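You operate a simulated robot arm through the tools that you are given. There is no shell and no other tool. Be economical: measure what you need, move in short steps, check, and stop when the job is done.

The job below is to be done with a simulated robot arm. You get a single attempt, and the scene is never put back.

TASK
Thread leaves and red cover on the posts, bar over, screw tight.

It is judged by the outcome, as a careful person would: the job done as asked, and still so three seconds after it is handed in. It fails if anything else is knocked over, pushed out of place, dropped, spilled or broken. A push-on lid holds only when it is set on centred and level and pressed home; a screw cap is set on level and turned clockwise until tight.

THE ROBOT
A 7-joint arm with a two-finger parallel gripper, fixed in place. Base frame: the origin is at the foot of the arm, x ahead of it, y to its left, z up; the work surface is at about z = 850. Readings come in mm, rad, newtons and seconds.
With the tool pointing down near the work surface it reaches from about 340 to 760 mm from the base axis. Its first joint turns from -2.007 to 2.007 rad. Payload 3.91 kg.
Tool frame: the origin (TCP) lies between the finger pads and is the grasp point; the fingertips stand 30 mm ahead of it; z points along the fingers, y is the line along which they close. The gripper opens to 110 mm. The fingers are 20 mm wide and 10 mm thick; the gripper's body (48 by 112 mm) begins 55 mm behind the TCP.
Orientation is told as [roll, pitch, yaw] about the base's x, y, z axes, in that order, counted from this pose: with the fingers straight down and closing along the base's y, the tool's x points along the base's -x, its y along +y and its z along -z.

THE INTERFACE
- The arm moves only by the tool arm_command. Its argument "rows" is a list of rows, each a list of 7 numbers: the shift along the base's x, y, z in mm, then the turn, a rotation vector about the base's x, y, z in degrees, then the finger opening in mm, from 0 to 110. In form: [[dx, dy, dz, wx, wy, wz, grip], ...]. A call has 1 to 20 rows; each row is the pose to reach, as a shift and turn from the pose commanded when the call began. Each row takes 0.2 s and may step no farther than 50 mm and 0.15 rad from the row before; otherwise, or with a gripper value out of range, the whole call is refused. Where a pose cannot be reached the arm comes as near as it can. A force on the tool above 40 N (or 10 N above the force at the start of the call, whichever is more), or a blocked arm, ends the call early, and 0.2 s more pass. The fingers move at their own pace (about 108 mm/s each) and stop on an object; they squeeze with about 30 N. The grip force told is the motor's: it shows also when the fingers shut on nothing. Time passes only in rows, and 0.2 s behind the last, so rows that repeat a pose let the fingers close. The reply holds the time, the measured pose of the TCP, the force on the tool along the base axes, the opening and the grip force, in the units named above and with some noise, and new pictures: "views" is both (left out), scene, wrist or none.
- Cameras (640 x 400 px; columns grow to the right, rows downward): "scene" is fixed at [220.5, -649.2, 1576.6]; the picture's right is [0.95, -0.30, 0.00], its down [-0.22, -0.69, -0.69] and it looks along [0.21, 0.65, -0.73] (base axes); focal length 332 px, centre (320, 200). "wrist" rides on the gripper at [72, 17, -103] in the tool frame; the picture's right is [-0.23, 0.97, 0.00], its down [-0.76, -0.18, -0.62] and it looks along [-0.61, -0.14, 0.78] (tool axes); focal length 222 px, centre (320, 200). There is no depth. A picture from a camera that has moved, and an enlarged one, comes with that camera's place and axes in the base frame and with its lens.
- raise_lower(by): slides the trunk up (or, below 0, down) by that many mm; the arm rides with it, the base frame stays. It gives what a move gives, with no picture.
- zoom(camera, box): a new picture of the part [left, top, right, bottom] of that camera's present view, enlarged. It takes no simulated time.
- job_done(): hands the job in; it is judged then, once.

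Go step by step. Nothing tells you positions but the pictures and the camera data: compare them with the known pose of the tool, close in by small moves and look again before you grip or let go. The budget is 120 turns and 200 pictures, counting those below and the enlarged ones. Unless the task says otherwise, let go and move clear before handing in, and close with one line.

The tools are called after "Call:" by a JSON object that holds its "method" and its "body". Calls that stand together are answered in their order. arm_command: Moves the arm, as the interface text tells. Its arguments: {"type":"object","properties":{"rows":{"type":"array"},"views":{"type":"string","enum":["both","scene","wrist","none"]}},"required":["rows"]} The other tools are called the same way: raise_lower (by) slides the trunk up or down; zoom (camera, box) takes an enlarged picture of a part of a camera's view; job_done () hands the job in.

At the start:

```text
clock: 0.0
position: [610.7, -230.4, 1110.6]
tool_rot: [-0.001, 0.001, 0.003]
force: [-0.9, -0.5, -0.4]
width: 109.9
finger_force: 0.1
trunk travel left (down, up): [-775.0, 215.0]
```

scene: 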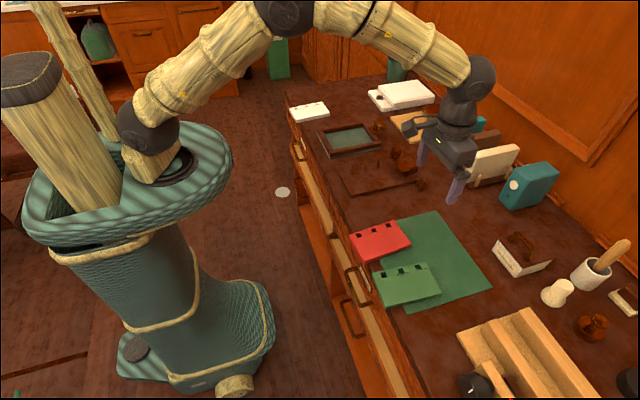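
wrist: 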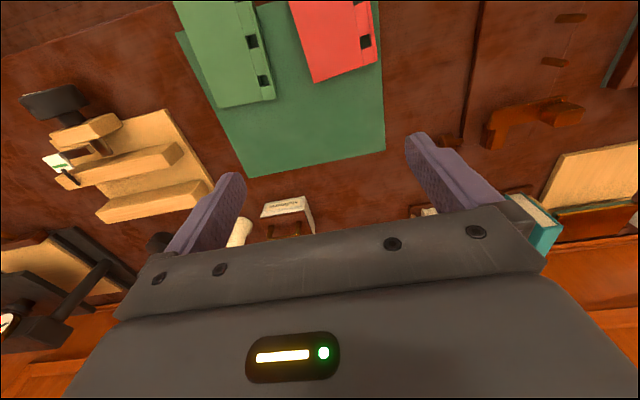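

I see a red cover and a green piece on a green mat, and several other items around. I'll zoom in to identify the posts, leaves, bar and screw.

Call:
{"method": "zoom", "body": {"camera": "scene", "box": [330, 200, 500, 320]}}

Call:
{"method": "zoom", "body": {"camera": "scene", "box": [280, 70, 440, 200]}}

Call:
{"method": "zoom", "body": {"camera": "scene", "box": [450, 200, 640, 400]}}

Call:
{"method": "zoom", "body": {"camera": "wrist", "box": [160, 0, 400, 180]}}

Call:
{"method": "zoom", "body": {"camera": "wrist", "box": [0, 60, 320, 280]}}

Call:
{"method": "zoom", "body": {"camera": "wrist", "box": [400, 0, 640, 260]}}

```text
3.33 times, centred on (415, 260) of scene
camera zoom: at [220.5, -649.2, 1576.6], right [0.95, -0.3, 0.0], down [-0.22, -0.69, -0.69], along [0.21, 0.65, -0.73], focal length 1106 px, centre (3, 0)
```

zoom: 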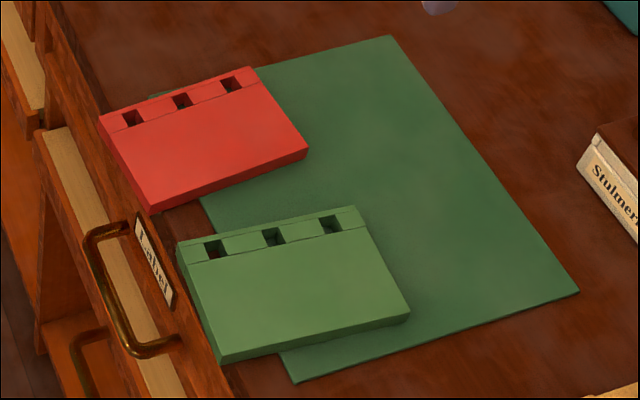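

```text
3.08 times, centred on (360, 135) of scene
camera zoom: at [220.5, -649.2, 1576.6], right [0.95, -0.3, 0.0], down [-0.22, -0.69, -0.69], along [0.21, 0.65, -0.73], focal length 1020 px, centre (197, 400)
```

zoom: 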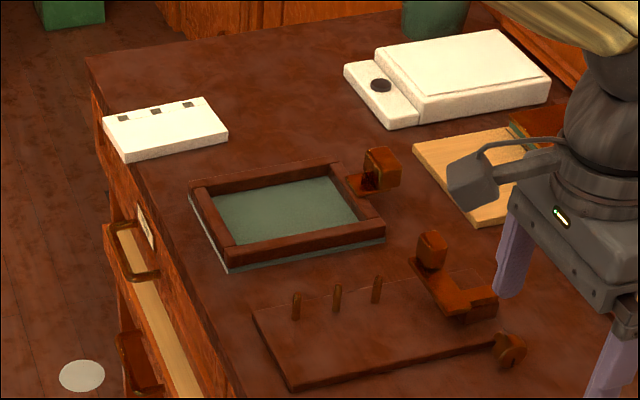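

```text
2.00 times, centred on (545, 300) of scene
camera zoom: at [220.5, -649.2, 1576.6], right [0.95, -0.3, 0.0], down [-0.22, -0.69, -0.69], along [0.21, 0.65, -0.73], focal length 663 px, centre (-130, 0)
```

zoom: 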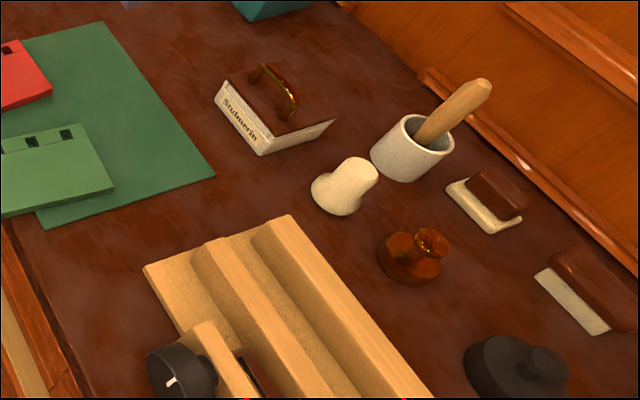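

```text
2.22 times, centred on (280, 90) of wrist
camera zoom: at [537.8, -212.9, 1214.4], right [0.23, 0.97, 0.0], down [0.76, -0.18, 0.62], along [0.61, -0.14, -0.78], focal length 494 px, centre (409, 444)
```

zoom: 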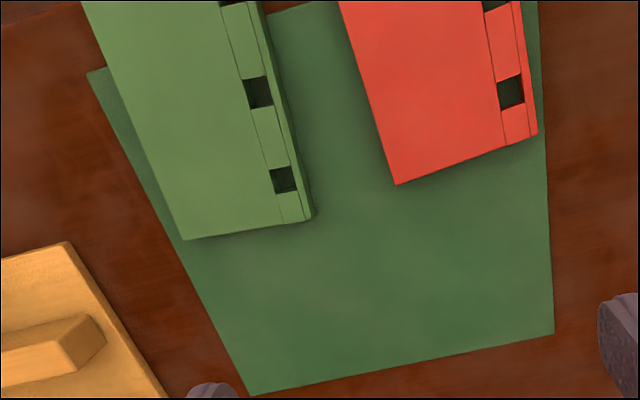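

```text
1.82 times, centred on (160, 170) of wrist
camera zoom: at [537.8, -212.9, 1214.4], right [0.23, 0.97, 0.0], down [0.76, -0.18, 0.62], along [0.61, -0.14, -0.78], focal length 404 px, centre (611, 254)
```

zoom: 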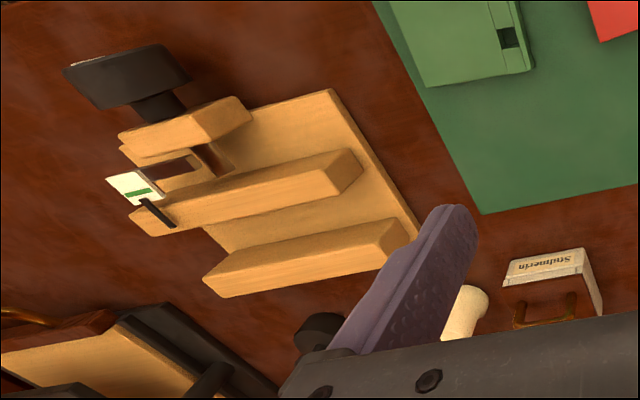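

```text
1.54 times, centred on (520, 130) of wrist
camera zoom: at [537.8, -212.9, 1214.4], right [0.23, 0.97, 0.0], down [0.76, -0.18, 0.62], along [0.61, -0.14, -0.78], focal length 342 px, centre (12, 308)
```

zoom: 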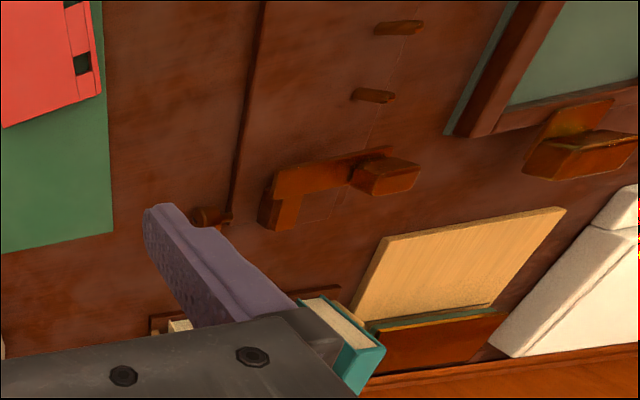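

The three-post board is around (680, 50), the white leaves around (535, 450), and the red cover around (530, -205); the green cover is a decoy. I'll move over the board to see it better.

Call:
{"method": "arm_command", "body": {"rows": [[-10, 45, -5, 0, 0, 0, 110], [-20, 90, -10, 0, 0, 0, 110], [-30, 135, -20, 0, 0, 0, 110], [-40, 180, -30, 0, 0, 0, 110], [-50, 225, -40, 0, 0, 0, 110], [-60, 270, -45, 0, 0, 0, 110], [-70, 310, -50, 0, 0, 0, 110], [-70, 320, -50, 0, 0, 0, 110]]}}

```text
clock: 1.8
position: [539.5, 90.9, 1061.7]
tool_rot: [-0.001, 0.001, 0.0]
force: [0.5, 0.1, -0.1]
width: 110.0
finger_force: 0.1
trunk travel left (down, up): [-775.0, 215.0]
camera wrist: at [467.0, 107.9, 1166.6], right [0.23, 0.97, 0.0], down [0.76, -0.18, 0.62], along [0.61, -0.14, -0.78], focal length 222 px, centre (320, 200)
```

scene: 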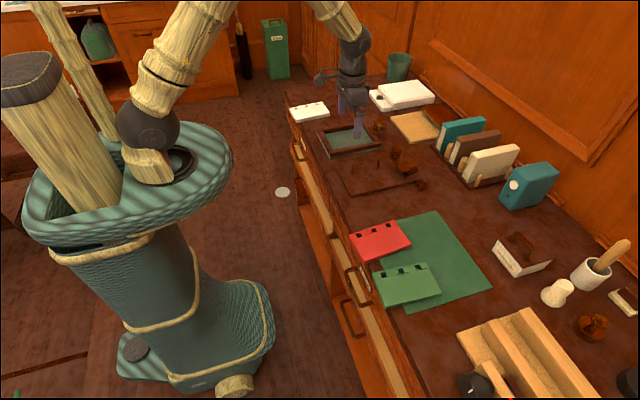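
wrist: 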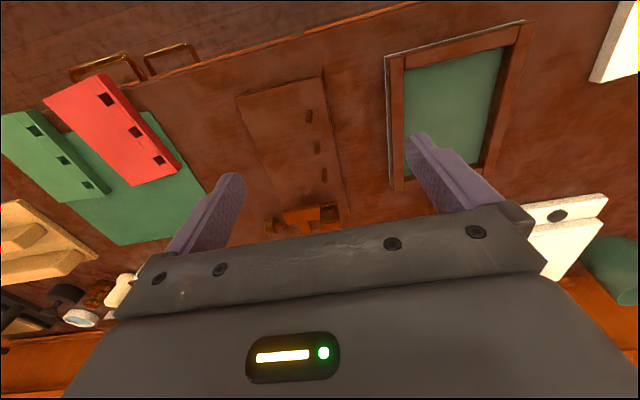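

Call:
{"method": "zoom", "body": {"camera": "scene", "box": [310, 100, 450, 200]}}

Call:
{"method": "zoom", "body": {"camera": "wrist", "box": [220, 70, 400, 240]}}

```text
4.00 times, centred on (380, 150) of scene
camera zoom: at [220.5, -649.2, 1576.6], right [0.95, -0.3, 0.0], down [-0.22, -0.69, -0.69], along [0.21, 0.65, -0.73], focal length 1327 px, centre (80, 400)
```

zoom: 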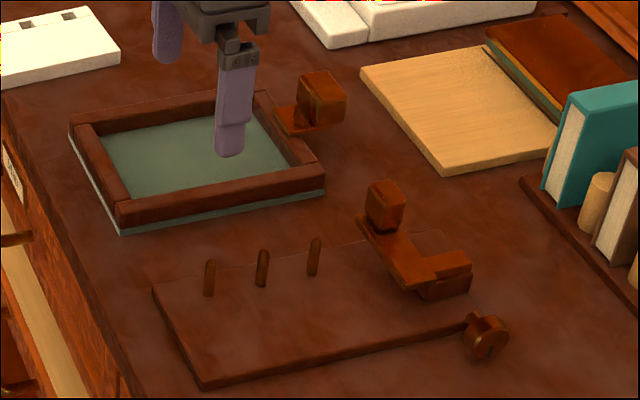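

```text
2.35 times, centred on (310, 155) of wrist
camera zoom: at [467.0, 107.9, 1166.6], right [0.23, 0.97, 0.0], down [0.76, -0.18, 0.62], along [0.61, -0.14, -0.78], focal length 523 px, centre (344, 306)
```

zoom: 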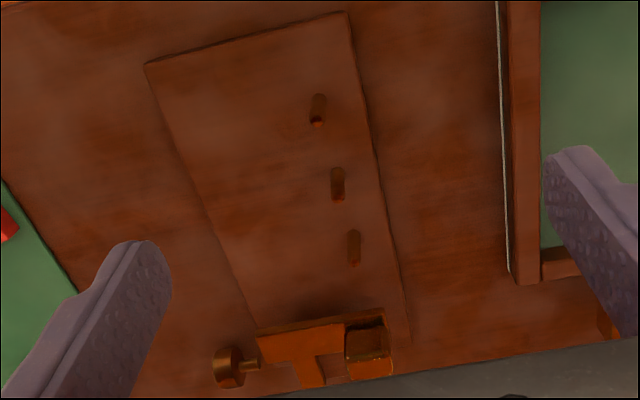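

Call:
{"method": "arm_command", "body": {"rows": [[45, -15, -10, 0, 0, 0, 110], [90, -20, -20, 0, 0, 0, 110], [120, -20, -40, 0, 0, 0, 110], [120, -20, -60, 0, 0, 0, 110]], "views": "wrist"}}

Call:
{"method": "zoom", "body": {"camera": "wrist", "box": [200, 30, 440, 200]}}

Call:
{"method": "zoom", "body": {"camera": "scene", "box": [380, 125, 450, 195]}}

```text
clock: 2.8
position: [659.7, 67.7, 998.9]
tool_rot: [0.003, -0.001, 0.002]
force: [-0.2, 0.2, -0.5]
width: 110.2
finger_force: 0.0
trunk travel left (down, up): [-775.0, 215.0]
camera wrist: at [586.4, 84.8, 1104.0], right [0.23, 0.97, 0.0], down [0.76, -0.18, 0.62], along [0.61, -0.14, -0.78], focal length 222 px, centre (320, 200)
```

wrist: 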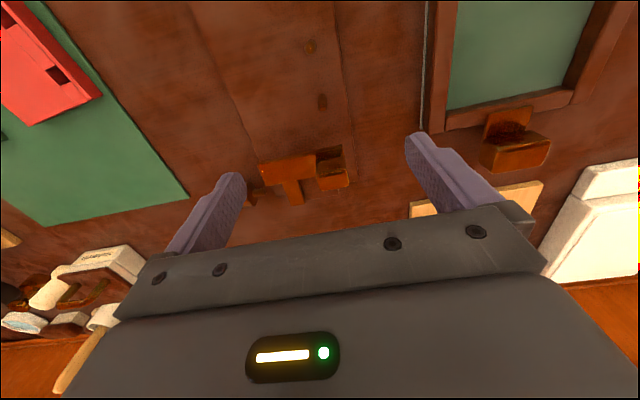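

```text
2.35 times, centred on (320, 115) of wrist
camera zoom: at [586.4, 84.8, 1104.0], right [0.23, 0.97, 0.0], down [0.76, -0.18, 0.62], along [0.61, -0.14, -0.78], focal length 523 px, centre (320, 400)
```

zoom: 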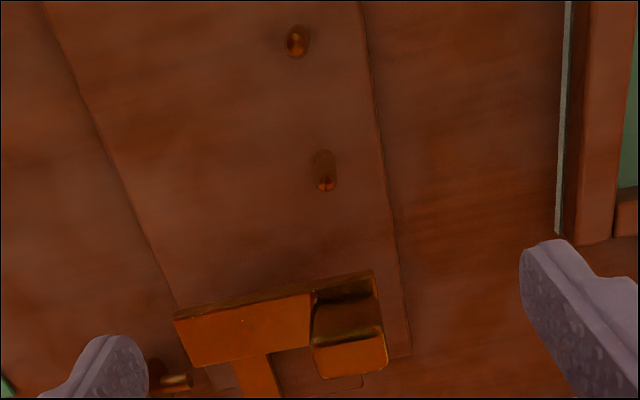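

```text
5.71 times, centred on (415, 160) of scene
camera zoom: at [220.5, -649.2, 1576.6], right [0.95, -0.3, 0.0], down [-0.22, -0.69, -0.69], along [0.21, 0.65, -0.73], focal length 1895 px, centre (-223, 429)
```

zoom: 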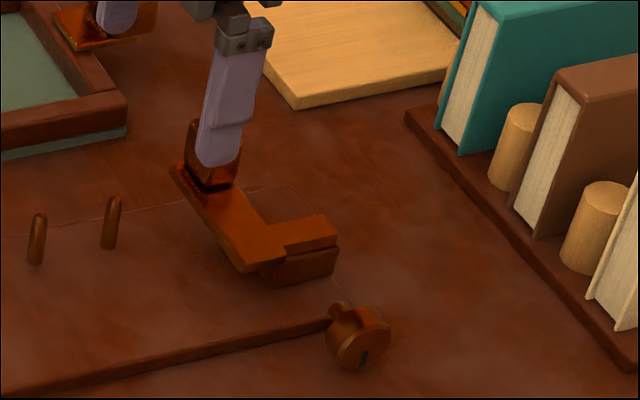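

Call:
{"method": "arm_command", "body": {"rows": [[-25, 30, -10, 0, 0, 0, 110], [-25, 65, -40, 0, 0, 0, 110], [-25, 85, -60, 0, 0, 0, 110], [-25, 85, -60, 0, 0, 0, 110]], "views": "wrist"}}

Call:
{"method": "zoom", "body": {"camera": "wrist", "box": [140, 40, 330, 200]}}

Call:
{"method": "zoom", "body": {"camera": "scene", "box": [380, 125, 450, 195]}}

```text
clock: 3.8
position: [637.0, 154.9, 938.5]
tool_rot: [0.001, -0.002, 0.001]
force: [0.0, 0.4, 0.2]
width: 109.8
finger_force: 0.1
trunk travel left (down, up): [-775.0, 215.0]
camera wrist: at [562.9, 172.7, 1044.8], right [0.23, 0.97, 0.0], down [0.76, -0.18, 0.62], along [0.61, -0.14, -0.78], focal length 222 px, centre (320, 200)
```

wrist: 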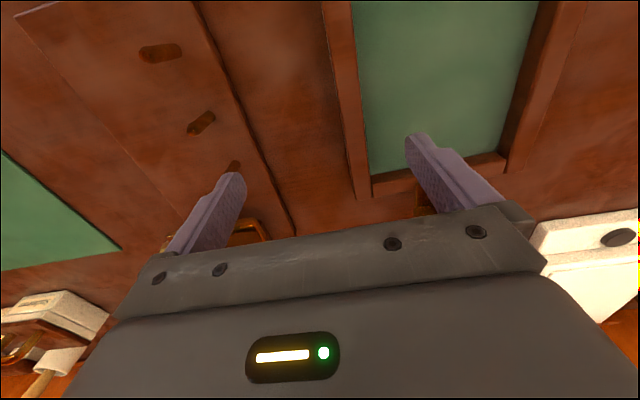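

```text
2.50 times, centred on (235, 120) of wrist
camera zoom: at [562.9, 172.7, 1044.8], right [0.23, 0.97, 0.0], down [0.76, -0.18, 0.62], along [0.61, -0.14, -0.78], focal length 555 px, centre (532, 400)
```

zoom: 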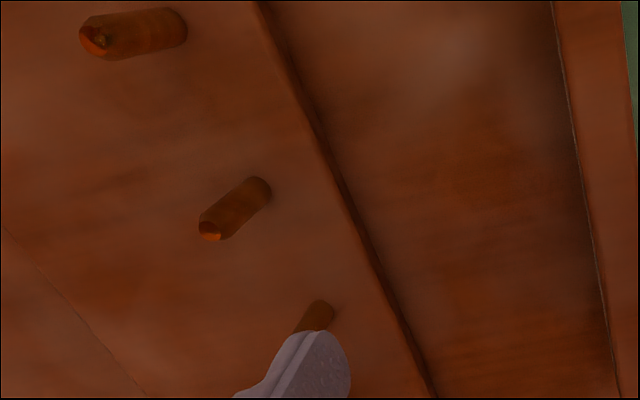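

```text
5.71 times, centred on (415, 160) of scene
camera zoom: at [220.5, -649.2, 1576.6], right [0.95, -0.3, 0.0], down [-0.22, -0.69, -0.69], along [0.21, 0.65, -0.73], focal length 1895 px, centre (-223, 429)
```

zoom: 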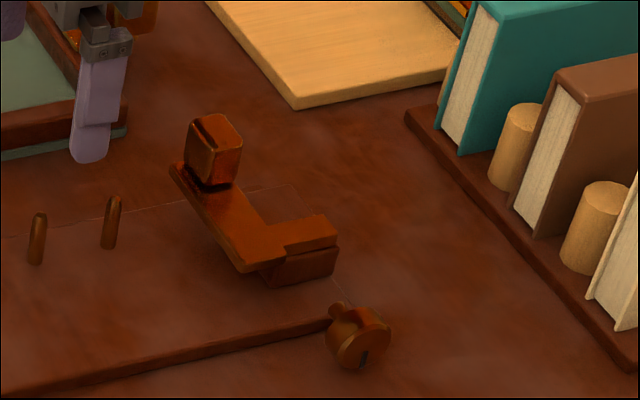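

Bar assembly is near (720, 50) at the far end of the board, with the knob near (750, -40). I need a closer look from the side, so I'll yaw the tool by -90° to look along -y.

Call:
{"method": "arm_command", "body": {"rows": [[0, 0, 20, 0, 0, -8, 110], [5, 0, 40, 0, 0, -16, 110], [10, 0, 50, 0, 0, -24, 110], [15, 0, 50, 0, 0, -32, 110], [20, 0, 50, 0, 0, -40, 110], [25, 0, 50, 0, 0, -48, 110], [30, 0, 50, 0, 0, -56, 110], [35, 0, 50, 0, 0, -64, 110], [40, -10, 50, 0, 0, -72, 110], [45, -20, 50, 0, 0, -80, 110], [50, -30, 50, 0, 0, -86, 110], [50, -35, 50, 0, 0, -90, 110], [50, -35, 50, 0, 0, -90, 110]]}}

Call:
{"method": "zoom", "body": {"camera": "wrist", "box": [220, 40, 420, 200]}}

```text
clock: 6.6
position: [684.8, 118.2, 990.5]
tool_rot: [0.0, -0.001, -1.571]
force: [-1.0, -0.1, -0.7]
width: 110.1
finger_force: 0.1
trunk travel left (down, up): [-775.0, 215.0]
camera wrist: at [701.9, 192.3, 1094.9], right [0.97, -0.23, 0.0], down [-0.18, -0.76, 0.62], along [-0.14, -0.61, -0.78], focal length 222 px, centre (320, 200)
```

scene: 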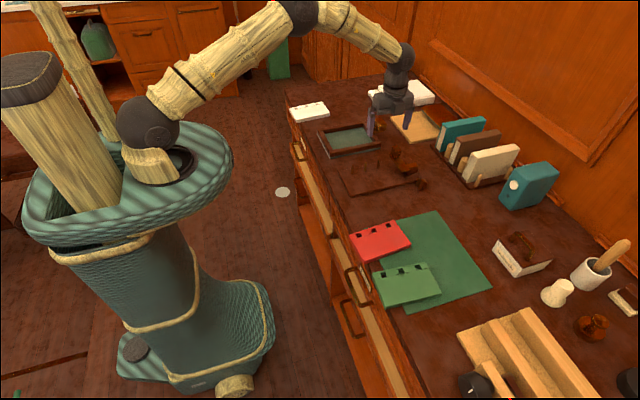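
wrist: 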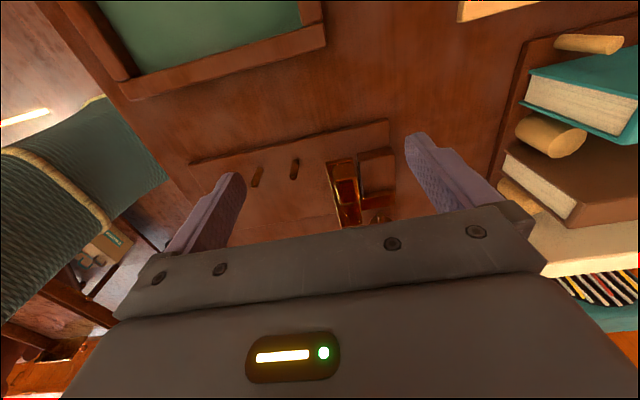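

```text
2.50 times, centred on (320, 120) of wrist
camera zoom: at [701.9, 192.3, 1094.9], right [0.97, -0.23, 0.0], down [-0.18, -0.76, 0.62], along [-0.14, -0.61, -0.78], focal length 555 px, centre (320, 400)
```

zoom: 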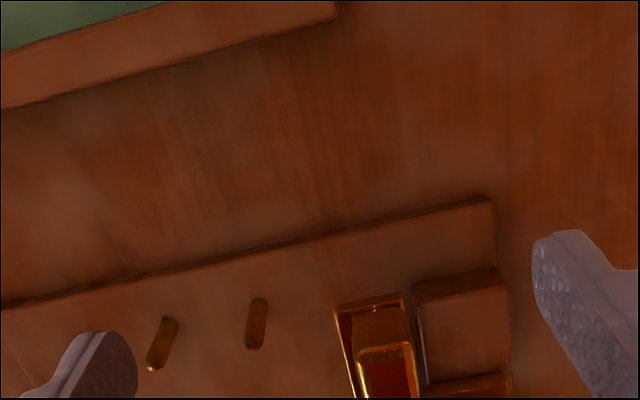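

Call:
{"method": "arm_command", "body": {"rows": [[10, 40, 0, 0, 0, 0, 110], [20, 80, 0, 0, 0, 0, 110], [20, 80, -20, 0, 0, 0, 110], [20, 80, -20, 0, 0, 0, 110]], "views": "wrist"}}

Call:
{"method": "zoom", "body": {"camera": "wrist", "box": [240, 90, 420, 210]}}

```text
clock: 7.6
position: [705.6, 199.0, 968.2]
tool_rot: [0.001, -0.001, -1.57]
force: [-0.5, -0.5, -0.1]
width: 110.0
finger_force: 0.1
trunk travel left (down, up): [-775.0, 215.0]
camera wrist: at [723.3, 272.4, 1072.9], right [0.97, -0.23, 0.0], down [-0.18, -0.76, 0.62], along [-0.14, -0.61, -0.78], focal length 222 px, centre (320, 200)
```

wrist: 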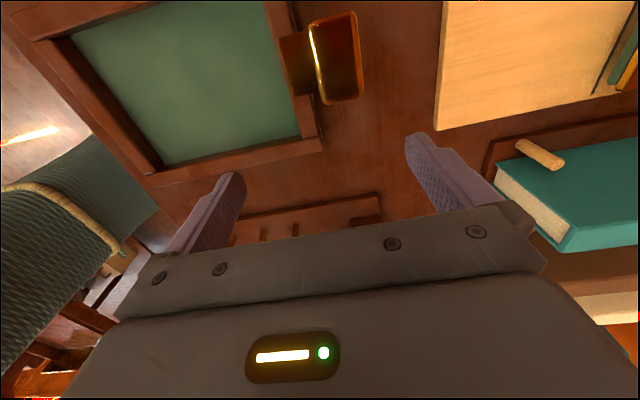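

```text
3.33 times, centred on (330, 150) of wrist
camera zoom: at [723.3, 272.4, 1072.9], right [0.97, -0.23, 0.0], down [-0.18, -0.76, 0.62], along [-0.14, -0.61, -0.78], focal length 740 px, centre (287, 367)
```

zoom: 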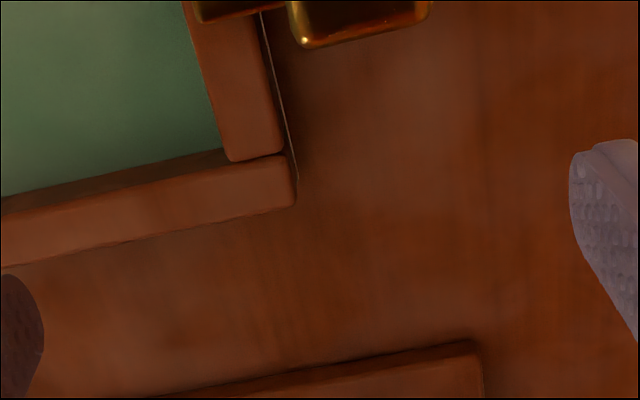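

Call:
{"method": "arm_command", "body": {"rows": [[0, -30, 30, 0, 0, 0, 110], [-5, -75, 60, 0, 0, 0, 110], [-10, -120, 60, 0, 0, 0, 110], [-10, -150, 60, 0, 0, 0, 110], [-10, -150, 50, 0, 0, 0, 110]], "views": "wrist"}}

Call:
{"method": "zoom", "body": {"camera": "wrist", "box": [270, 60, 420, 170]}}

```text
refused: row 2 steps farther than a row can; nothing moved
```

```text
3.64 times, centred on (345, 115) of wrist
camera zoom: at [723.3, 272.4, 1072.9], right [0.97, -0.23, 0.0], down [-0.18, -0.76, 0.62], along [-0.14, -0.61, -0.78], focal length 808 px, centre (229, 509)
```

zoom: 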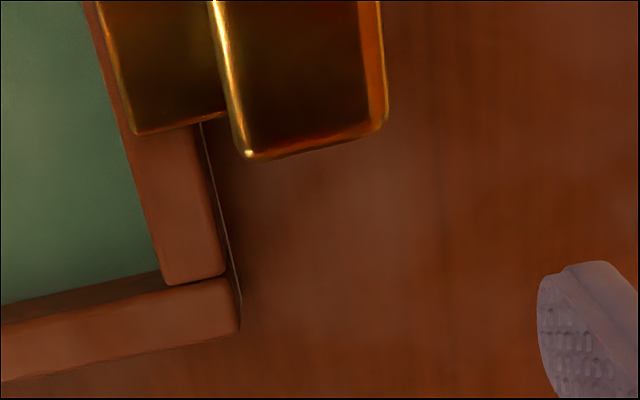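

Call:
{"method": "arm_command", "body": {"rows": [[0, -30, 30, 0, 0, 0, 110], [-5, -65, 55, 0, 0, 0, 110], [-10, -105, 60, 0, 0, 0, 110], [-10, -150, 60, 0, 0, 0, 110], [-10, -160, 50, 0, 0, 0, 110], [-10, -160, 50, 0, 0, 0, 110]], "views": "wrist"}}

Call:
{"method": "zoom", "body": {"camera": "wrist", "box": [270, 60, 420, 170]}}

```text
clock: 9.0
position: [696.4, 39.4, 1018.2]
tool_rot: [0.001, 0.001, -1.57]
force: [0.5, -0.2, 0.8]
width: 110.0
finger_force: 0.0
trunk travel left (down, up): [-775.0, 215.0]
camera wrist: at [713.2, 112.5, 1122.8], right [0.97, -0.23, 0.0], down [-0.18, -0.76, 0.62], along [-0.14, -0.61, -0.78], focal length 222 px, centre (320, 200)
```

wrist: 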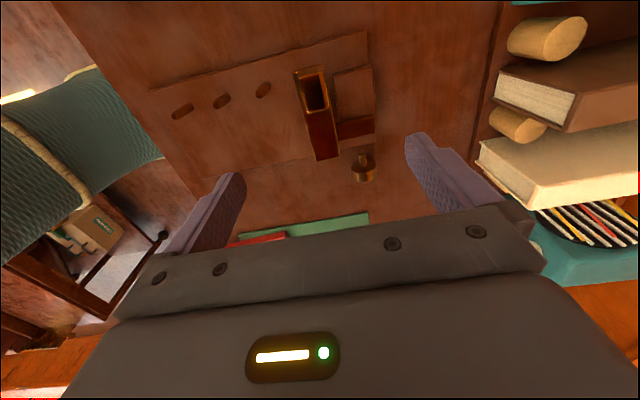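

```text
3.64 times, centred on (345, 115) of wrist
camera zoom: at [713.2, 112.5, 1122.8], right [0.97, -0.23, 0.0], down [-0.18, -0.76, 0.62], along [-0.14, -0.61, -0.78], focal length 808 px, centre (229, 509)
```

zoom: 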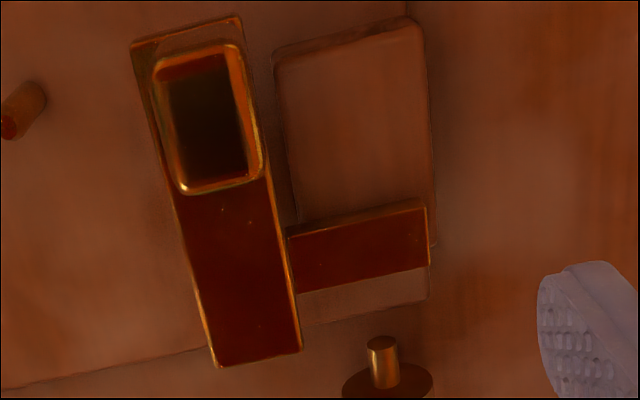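

Call:
{"method": "zoom", "body": {"camera": "scene", "box": [410, 170, 440, 195]}}

Call:
{"method": "zoom", "body": {"camera": "wrist", "box": [330, 135, 400, 190]}}

Call:
{"method": "zoom", "body": {"camera": "scene", "box": [385, 135, 430, 180]}}

```text
16.00 times, centred on (425, 182) of scene
camera zoom: at [220.5, -649.2, 1576.6], right [0.95, -0.3, 0.0], down [-0.22, -0.69, -0.69], along [0.21, 0.65, -0.73], focal length 5306 px, centre (-1360, 480)
```

zoom: 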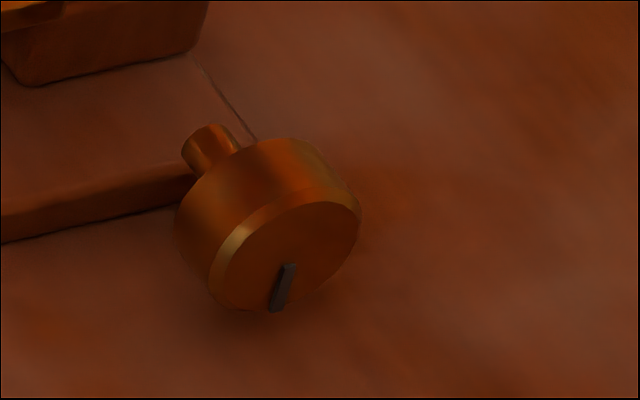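

```text
7.27 times, centred on (365, 162) of wrist
camera zoom: at [713.2, 112.5, 1122.8], right [0.97, -0.23, 0.0], down [-0.18, -0.76, 0.62], along [-0.14, -0.61, -0.78], focal length 1615 px, centre (-7, 473)
```

zoom: 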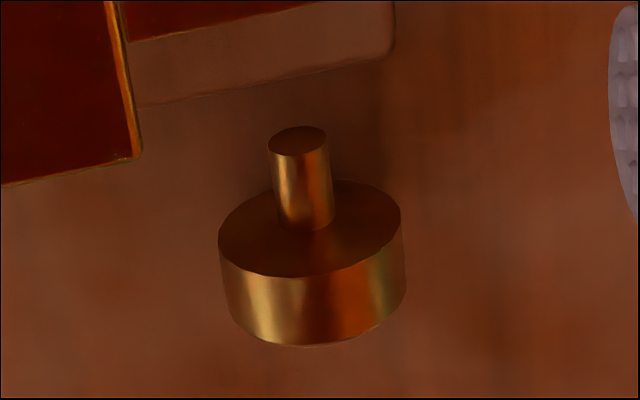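

```text
8.89 times, centred on (408, 158) of scene
camera zoom: at [220.5, -649.2, 1576.6], right [0.95, -0.3, 0.0], down [-0.22, -0.69, -0.69], along [0.21, 0.65, -0.73], focal length 2948 px, centre (-458, 578)
```

zoom: 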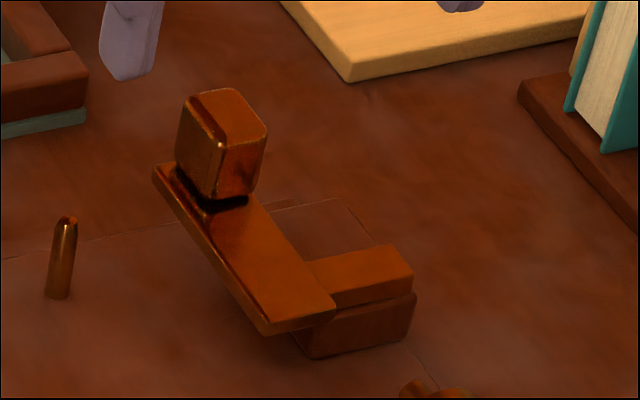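

The bar is an L-shaped piece with a grip block, apparently attached at the pad; the knob's shaft lines up with the pad. I need a low-angle view to understand the mechanism.

Call:
{"method": "arm_command", "body": {"rows": [[0, 30, 10, 0, 0, 0, 110], [0, 60, 10, -6, 0, 0, 110], [0, 90, 10, -12, 0, 0, 110], [0, 110, 0, -18, 0, 0, 110], [0, 115, -20, -24, 0, 0, 110], [0, 115, -45, -30, 0, 0, 110], [0, 115, -65, -32, 0, 0, 110], [0, 115, -65, -32, 0, 0, 110]], "views": "wrist"}}

Call:
{"method": "zoom", "body": {"camera": "wrist", "box": [250, 80, 410, 200]}}

```text
clock: 10.8
position: [695.4, 153.6, 954.5]
tool_rot: [0.002, -0.56, -1.57]
force: [0.2, -0.4, -0.3]
width: 109.8
finger_force: 0.2
trunk travel left (down, up): [-775.0, 215.0]
camera wrist: at [711.8, 270.0, 1005.8], right [0.97, -0.19, 0.12], down [-0.18, -0.31, 0.93], along [-0.14, -0.93, -0.34], focal length 222 px, centre (320, 200)
```

wrist: 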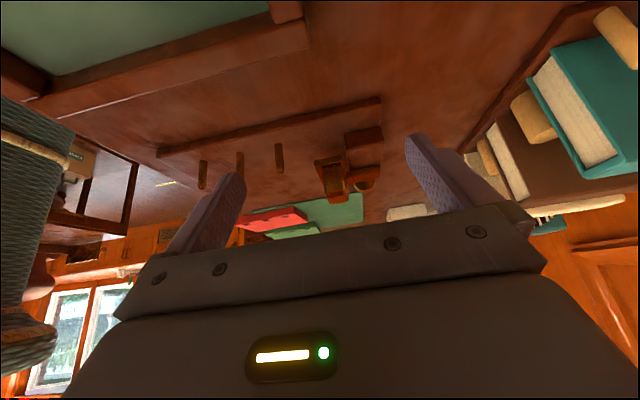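

```text
3.33 times, centred on (330, 140) of wrist
camera zoom: at [711.8, 270.0, 1005.8], right [0.97, -0.19, 0.12], down [-0.18, -0.31, 0.93], along [-0.14, -0.93, -0.34], focal length 740 px, centre (287, 400)
```

zoom: 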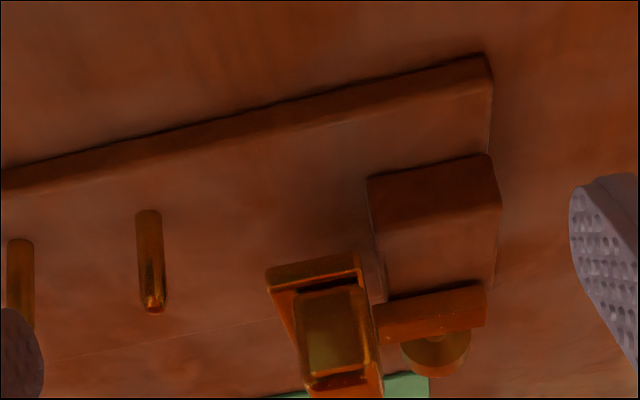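

The low view shows the bar floats level, held on a block about as high as the leaf stack will be, and the knob floats on a horizontal axis aimed at the block, so both are jointed. I'll first get the leaves; returning the tool upright while going there.

Call:
{"method": "arm_command", "body": {"rows": [[0, 15, 30, 8, 0, 0, 110], [-10, 30, 65, 16, 0, 0, 110], [-25, 50, 95, 24, 0, 0, 110], [-50, 75, 110, 32, 0, 0, 110], [-85, 110, 110, 32, 0, 0, 110], [-115, 145, 110, 32, 0, 0, 110], [-145, 180, 110, 32, 0, 0, 110], [-175, 215, 110, 32, 0, 0, 110], [-205, 245, 110, 32, 0, 0, 110], [-235, 275, 110, 32, 0, 0, 110]], "views": "none"}}

Call:
{"method": "arm_command", "body": {"rows": [[0, 0, 0, 0, 0, 8, 110], [0, 0, 0, 0, 0, 16, 110], [0, 0, 0, 0, 0, 24, 110], [0, 0, 0, 0, 0, 32, 110], [0, 0, 0, 0, 0, 40, 110], [0, 0, 0, 0, 0, 48, 110], [0, 0, 0, 0, 0, 56, 110], [0, 0, 0, 0, 0, 64, 110], [0, 0, 0, 0, 0, 72, 110], [0, 0, 0, 0, 0, 80, 110], [0, 0, 0, 0, 0, 88, 110], [0, 0, 0, 0, 0, 90, 110], [0, 0, 0, 0, 0, 90, 110]]}}

Call:
{"method": "zoom", "body": {"camera": "scene", "box": [280, 90, 340, 130]}}

Call:
{"method": "zoom", "body": {"camera": "scene", "box": [325, 135, 435, 205]}}

```text
clock: 13.0
position: [458.1, 429.1, 1062.2]
tool_rot: [0.001, -0.002, -1.571]
force: [-0.9, 0.5, -0.1]
width: 109.6
finger_force: 0.1
trunk travel left (down, up): [-775.0, 215.0]
```

```text
clock: 15.8
position: [460.3, 430.4, 1064.1]
tool_rot: [-0.001, 0.0, 0.003]
force: [-0.3, -0.2, 0.2]
width: 110.0
finger_force: 0.0
trunk travel left (down, up): [-775.0, 215.0]
camera wrist: at [388.0, 446.8, 1169.1], right [0.23, 0.97, 0.0], down [0.76, -0.18, 0.62], along [0.61, -0.14, -0.78], focal length 222 px, centre (320, 200)
```

scene: 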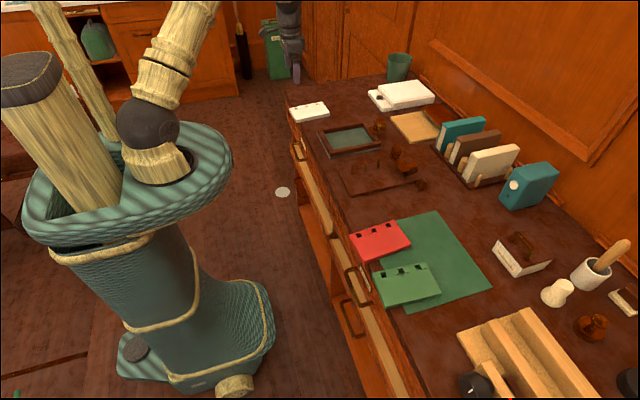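
wrist: 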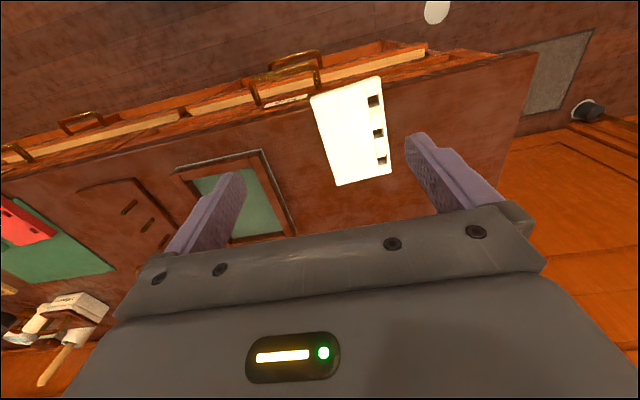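

```text
10.00 times, centred on (310, 110) of scene
camera zoom: at [220.5, -649.2, 1576.6], right [0.95, -0.3, 0.0], down [-0.22, -0.69, -0.69], along [0.21, 0.65, -0.73], focal length 3316 px, centre (420, 1100)
```

zoom: 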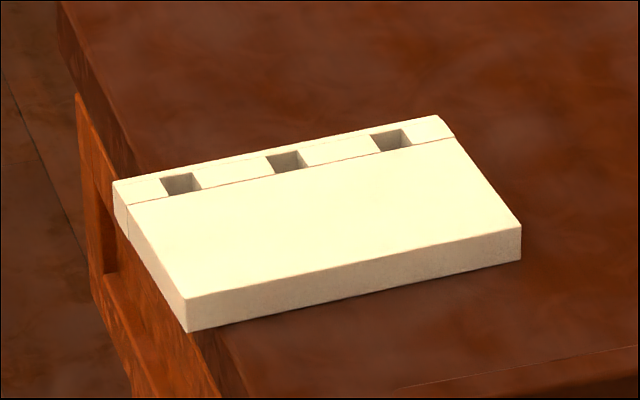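

```text
5.71 times, centred on (380, 170) of scene
camera zoom: at [220.5, -649.2, 1576.6], right [0.95, -0.3, 0.0], down [-0.22, -0.69, -0.69], along [0.21, 0.65, -0.73], focal length 1895 px, centre (-23, 371)
```

zoom: 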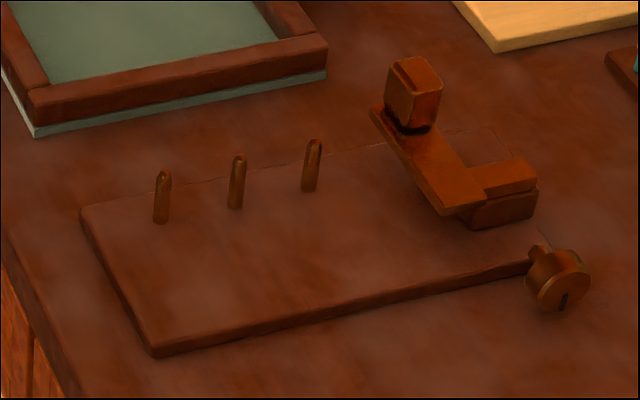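

Call:
{"method": "zoom", "body": {"camera": "wrist", "box": [270, 50, 430, 210]}}

```text
2.50 times, centred on (350, 130) of wrist
camera zoom: at [388.0, 446.8, 1169.1], right [0.23, 0.97, 0.0], down [0.76, -0.18, 0.62], along [0.61, -0.14, -0.78], focal length 555 px, centre (245, 375)
```

zoom: 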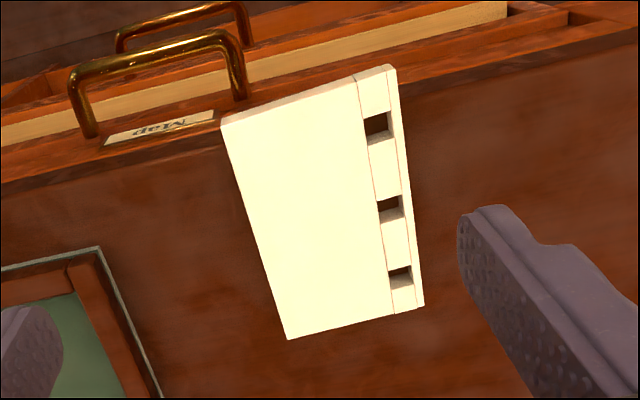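

Leaves: centre about (527, 467), top z≈868, about 141×86 mm, yaw about 3.7°. I'll align above them.

Call:
{"method": "arm_command", "body": {"rows": [[30, 15, -30, 0, 0, 2, 110], [55, 30, -65, 0, 0, 3.7, 110], [67, 37, -100, 0, 0, 3.7, 110], [67, 37, -130, 0, 0, 3.7, 110], [67, 37, -130, 0, 0, 3.7, 110]], "views": "wrist"}}

Call:
{"method": "zoom", "body": {"camera": "wrist", "box": [180, 0, 480, 200]}}

Call:
{"method": "zoom", "body": {"camera": "scene", "box": [270, 60, 370, 140]}}

```text
clock: 17.0
position: [526.7, 464.8, 935.6]
tool_rot: [0.0, 0.0, 0.067]
force: [0.7, -0.4, 0.2]
width: 110.1
finger_force: 0.0
trunk travel left (down, up): [-775.0, 215.0]
camera wrist: at [452.9, 478.1, 1039.8], right [0.16, 0.99, 0.0], down [0.77, -0.13, 0.62], along [0.62, -0.1, -0.78], focal length 222 px, centre (320, 200)
```

wrist: 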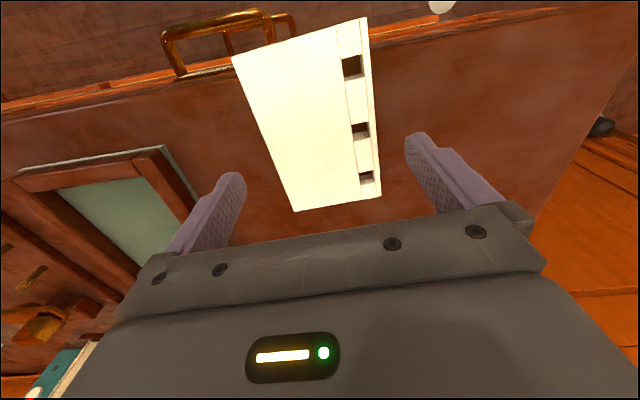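

```text
2.00 times, centred on (330, 100) of wrist
camera zoom: at [452.9, 478.1, 1039.8], right [0.16, 0.99, 0.0], down [0.77, -0.13, 0.62], along [0.62, -0.1, -0.78], focal length 444 px, centre (300, 400)
```

zoom: 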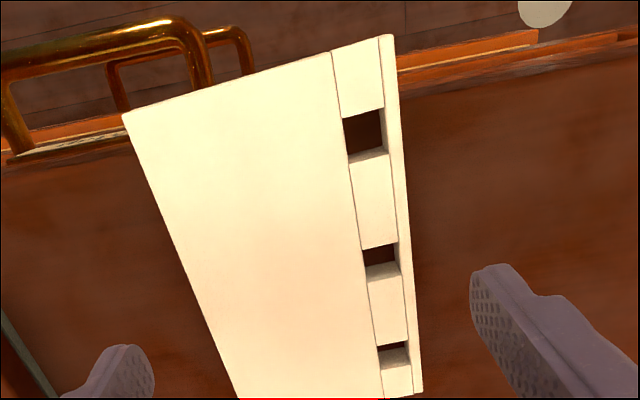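

```text
5.00 times, centred on (320, 100) of scene
camera zoom: at [220.5, -649.2, 1576.6], right [0.95, -0.3, 0.0], down [-0.22, -0.69, -0.69], along [0.21, 0.65, -0.73], focal length 1658 px, centre (320, 700)
```

zoom: 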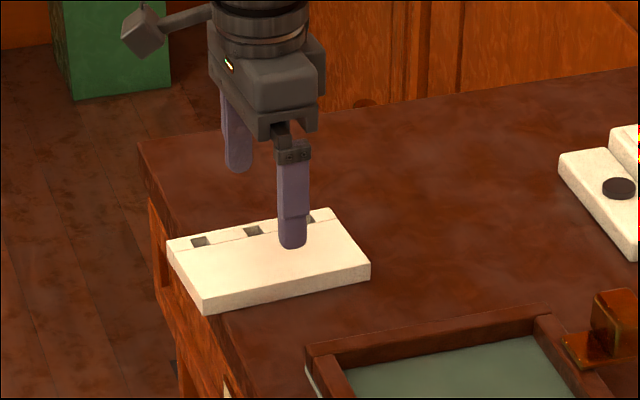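

Measurements agree: holes at (480,497), (524,499), (570,503), centre line y≈467. Descending and gripping across the width.

Call:
{"method": "arm_command", "body": {"rows": [[0, 2, -25, 0, 0, 0, 110], [0, 2, -45, 0, 0, 0, 110], [0, 2, -52, 0, 0, 0, 110], [0, 2, -52, 0, 0, 0, 110]], "views": "wrist"}}

Call:
{"method": "zoom", "body": {"camera": "scene", "box": [270, 60, 370, 140]}}

```text
clock: 18.0
position: [525.9, 468.2, 884.1]
tool_rot: [0.004, 0.0, 0.065]
force: [0.3, 0.2, -0.2]
width: 110.0
finger_force: 0.1
trunk travel left (down, up): [-775.0, 215.0]
camera wrist: at [453.1, 480.9, 988.2], right [0.16, 0.99, 0.0], down [0.77, -0.13, 0.62], along [0.62, -0.1, -0.78], focal length 222 px, centre (320, 200)
```

wrist: 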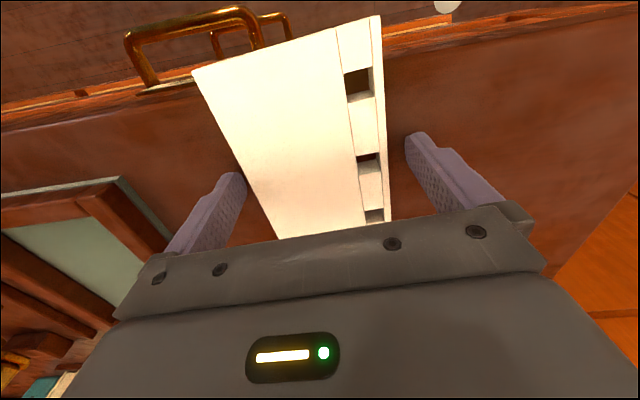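

```text
5.00 times, centred on (320, 100) of scene
camera zoom: at [220.5, -649.2, 1576.6], right [0.95, -0.3, 0.0], down [-0.22, -0.69, -0.69], along [0.21, 0.65, -0.73], focal length 1658 px, centre (320, 700)
```

zoom: 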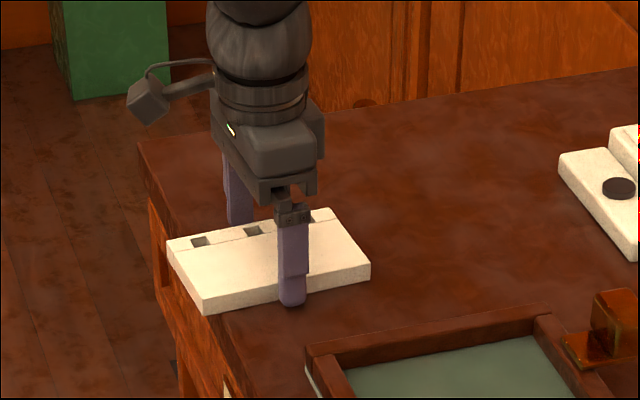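

Call:
{"method": "arm_command", "body": {"rows": [[0, 0, 0, 0, 0, 0, 95], [0, 0, 0, 0, 0, 0, 88], [0, 0, 0, 0, 0, 0, 80], [0, 0, 0, 0, 0, 0, 70], [0, 0, 0, 0, 0, 0, 70], [0, 0, 15, 0, 0, 0, 70], [0, 0, 40, 0, 0, 0, 70]]}}

Call:
{"method": "zoom", "body": {"camera": "wrist", "box": [180, 0, 480, 200]}}

Call:
{"method": "zoom", "body": {"camera": "scene", "box": [270, 60, 370, 140]}}

```text
clock: 19.6
position: [527.6, 467.4, 923.7]
tool_rot: [-0.002, -0.001, 0.066]
force: [0.0, -0.3, -0.9]
width: 89.1
finger_force: 29.8
trunk travel left (down, up): [-775.0, 215.0]
camera wrist: at [453.7, 480.2, 1028.7], right [0.16, 0.99, 0.0], down [0.77, -0.13, 0.62], along [0.61, -0.1, -0.78], focal length 222 px, centre (320, 200)
```

scene: 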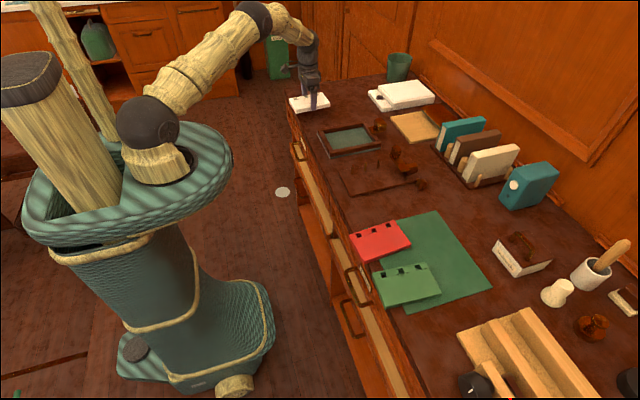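
wrist: 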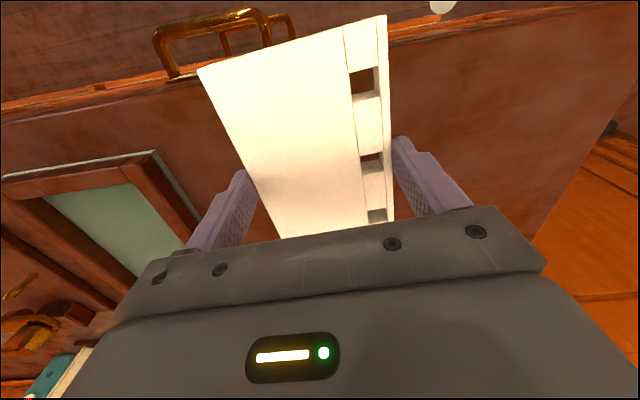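

```text
2.00 times, centred on (330, 100) of wrist
camera zoom: at [453.7, 480.2, 1028.7], right [0.16, 0.99, 0.0], down [0.77, -0.13, 0.62], along [0.61, -0.1, -0.78], focal length 444 px, centre (300, 400)
```

zoom: 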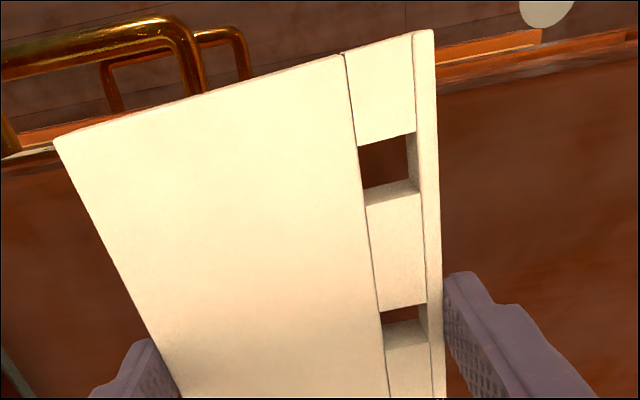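

```text
5.00 times, centred on (320, 100) of scene
camera zoom: at [220.5, -649.2, 1576.6], right [0.95, -0.3, 0.0], down [-0.22, -0.69, -0.69], along [0.21, 0.65, -0.73], focal length 1658 px, centre (320, 700)
```

zoom: 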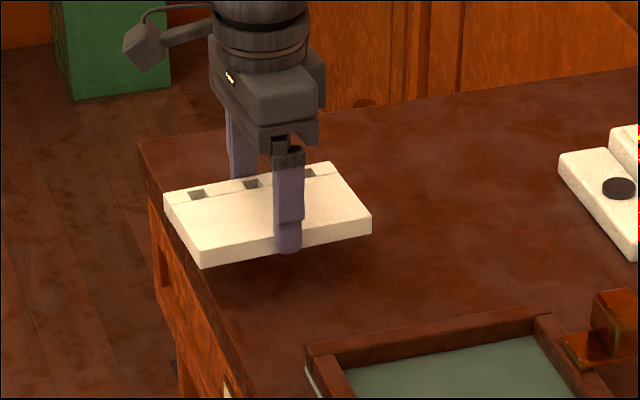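

Leaves are held level. Carrying them high across to above the posts (posts ≈ (555/600/646, 73)), yaw returned to 0.

Call:
{"method": "arm_command", "body": {"rows": [[0, -10, 40, 0, 0, 0, 70], [8, -40, 75, 0, 0, 0, 70], [15, -85, 85, 0, 0, -1, 70], [23, -130, 85, 0, 0, -2, 70], [31, -175, 85, 0, 0, -3, 70], [39, -220, 85, 0, 0, -3.8, 70], [47, -265, 85, 0, 0, -3.8, 70], [55, -310, 85, 0, 0, -3.8, 70], [63, -355, 85, 0, 0, -3.8, 70], [70, -395, 75, 0, 0, -3.8, 70], [74, -427, 50, 0, 0, -3.8, 70], [74, -427, 32, 0, 0, -3.8, 70], [74, -427, 32, 0, 0, -3.8, 70]]}}

Call:
{"method": "zoom", "body": {"camera": "wrist", "box": [300, 0, 440, 200]}}

Call:
{"method": "zoom", "body": {"camera": "scene", "box": [325, 110, 435, 200]}}

```text
clock: 22.4
position: [603.4, 42.2, 953.4]
tool_rot: [0.001, 0.0, 0.0]
force: [0.0, -0.7, -1.0]
width: 89.3
finger_force: 29.6
trunk travel left (down, up): [-775.0, 215.0]
camera wrist: at [530.1, 58.7, 1057.4], right [0.23, 0.97, 0.0], down [0.76, -0.18, 0.62], along [0.61, -0.14, -0.78], focal length 222 px, centre (320, 200)
```

scene: 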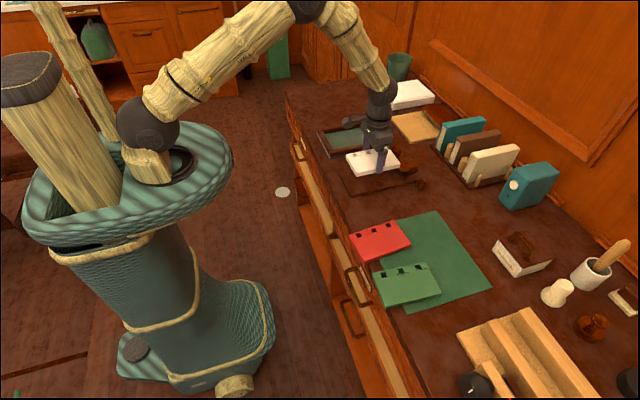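
wrist: 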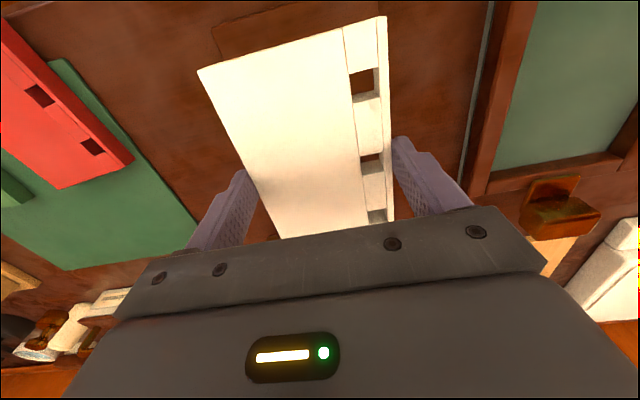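

```text
2.00 times, centred on (370, 100) of wrist
camera zoom: at [530.1, 58.7, 1057.4], right [0.23, 0.97, 0.0], down [0.76, -0.18, 0.62], along [0.61, -0.14, -0.78], focal length 444 px, centre (220, 400)
```

zoom: 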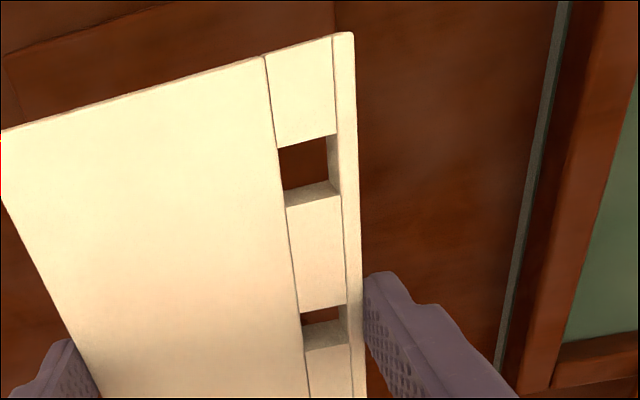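

```text
4.44 times, centred on (380, 155) of scene
camera zoom: at [220.5, -649.2, 1576.6], right [0.95, -0.3, 0.0], down [-0.22, -0.69, -0.69], along [0.21, 0.65, -0.73], focal length 1474 px, centre (53, 400)
```

zoom: 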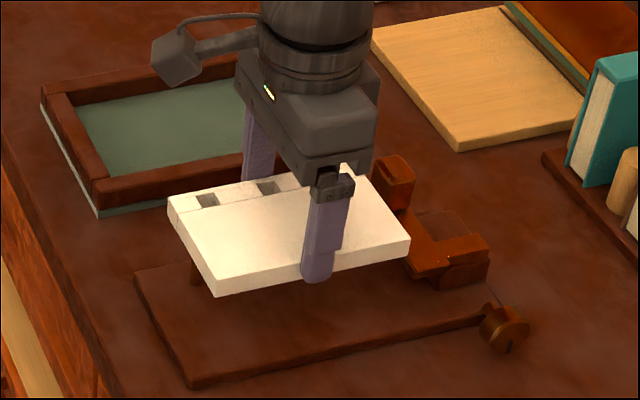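

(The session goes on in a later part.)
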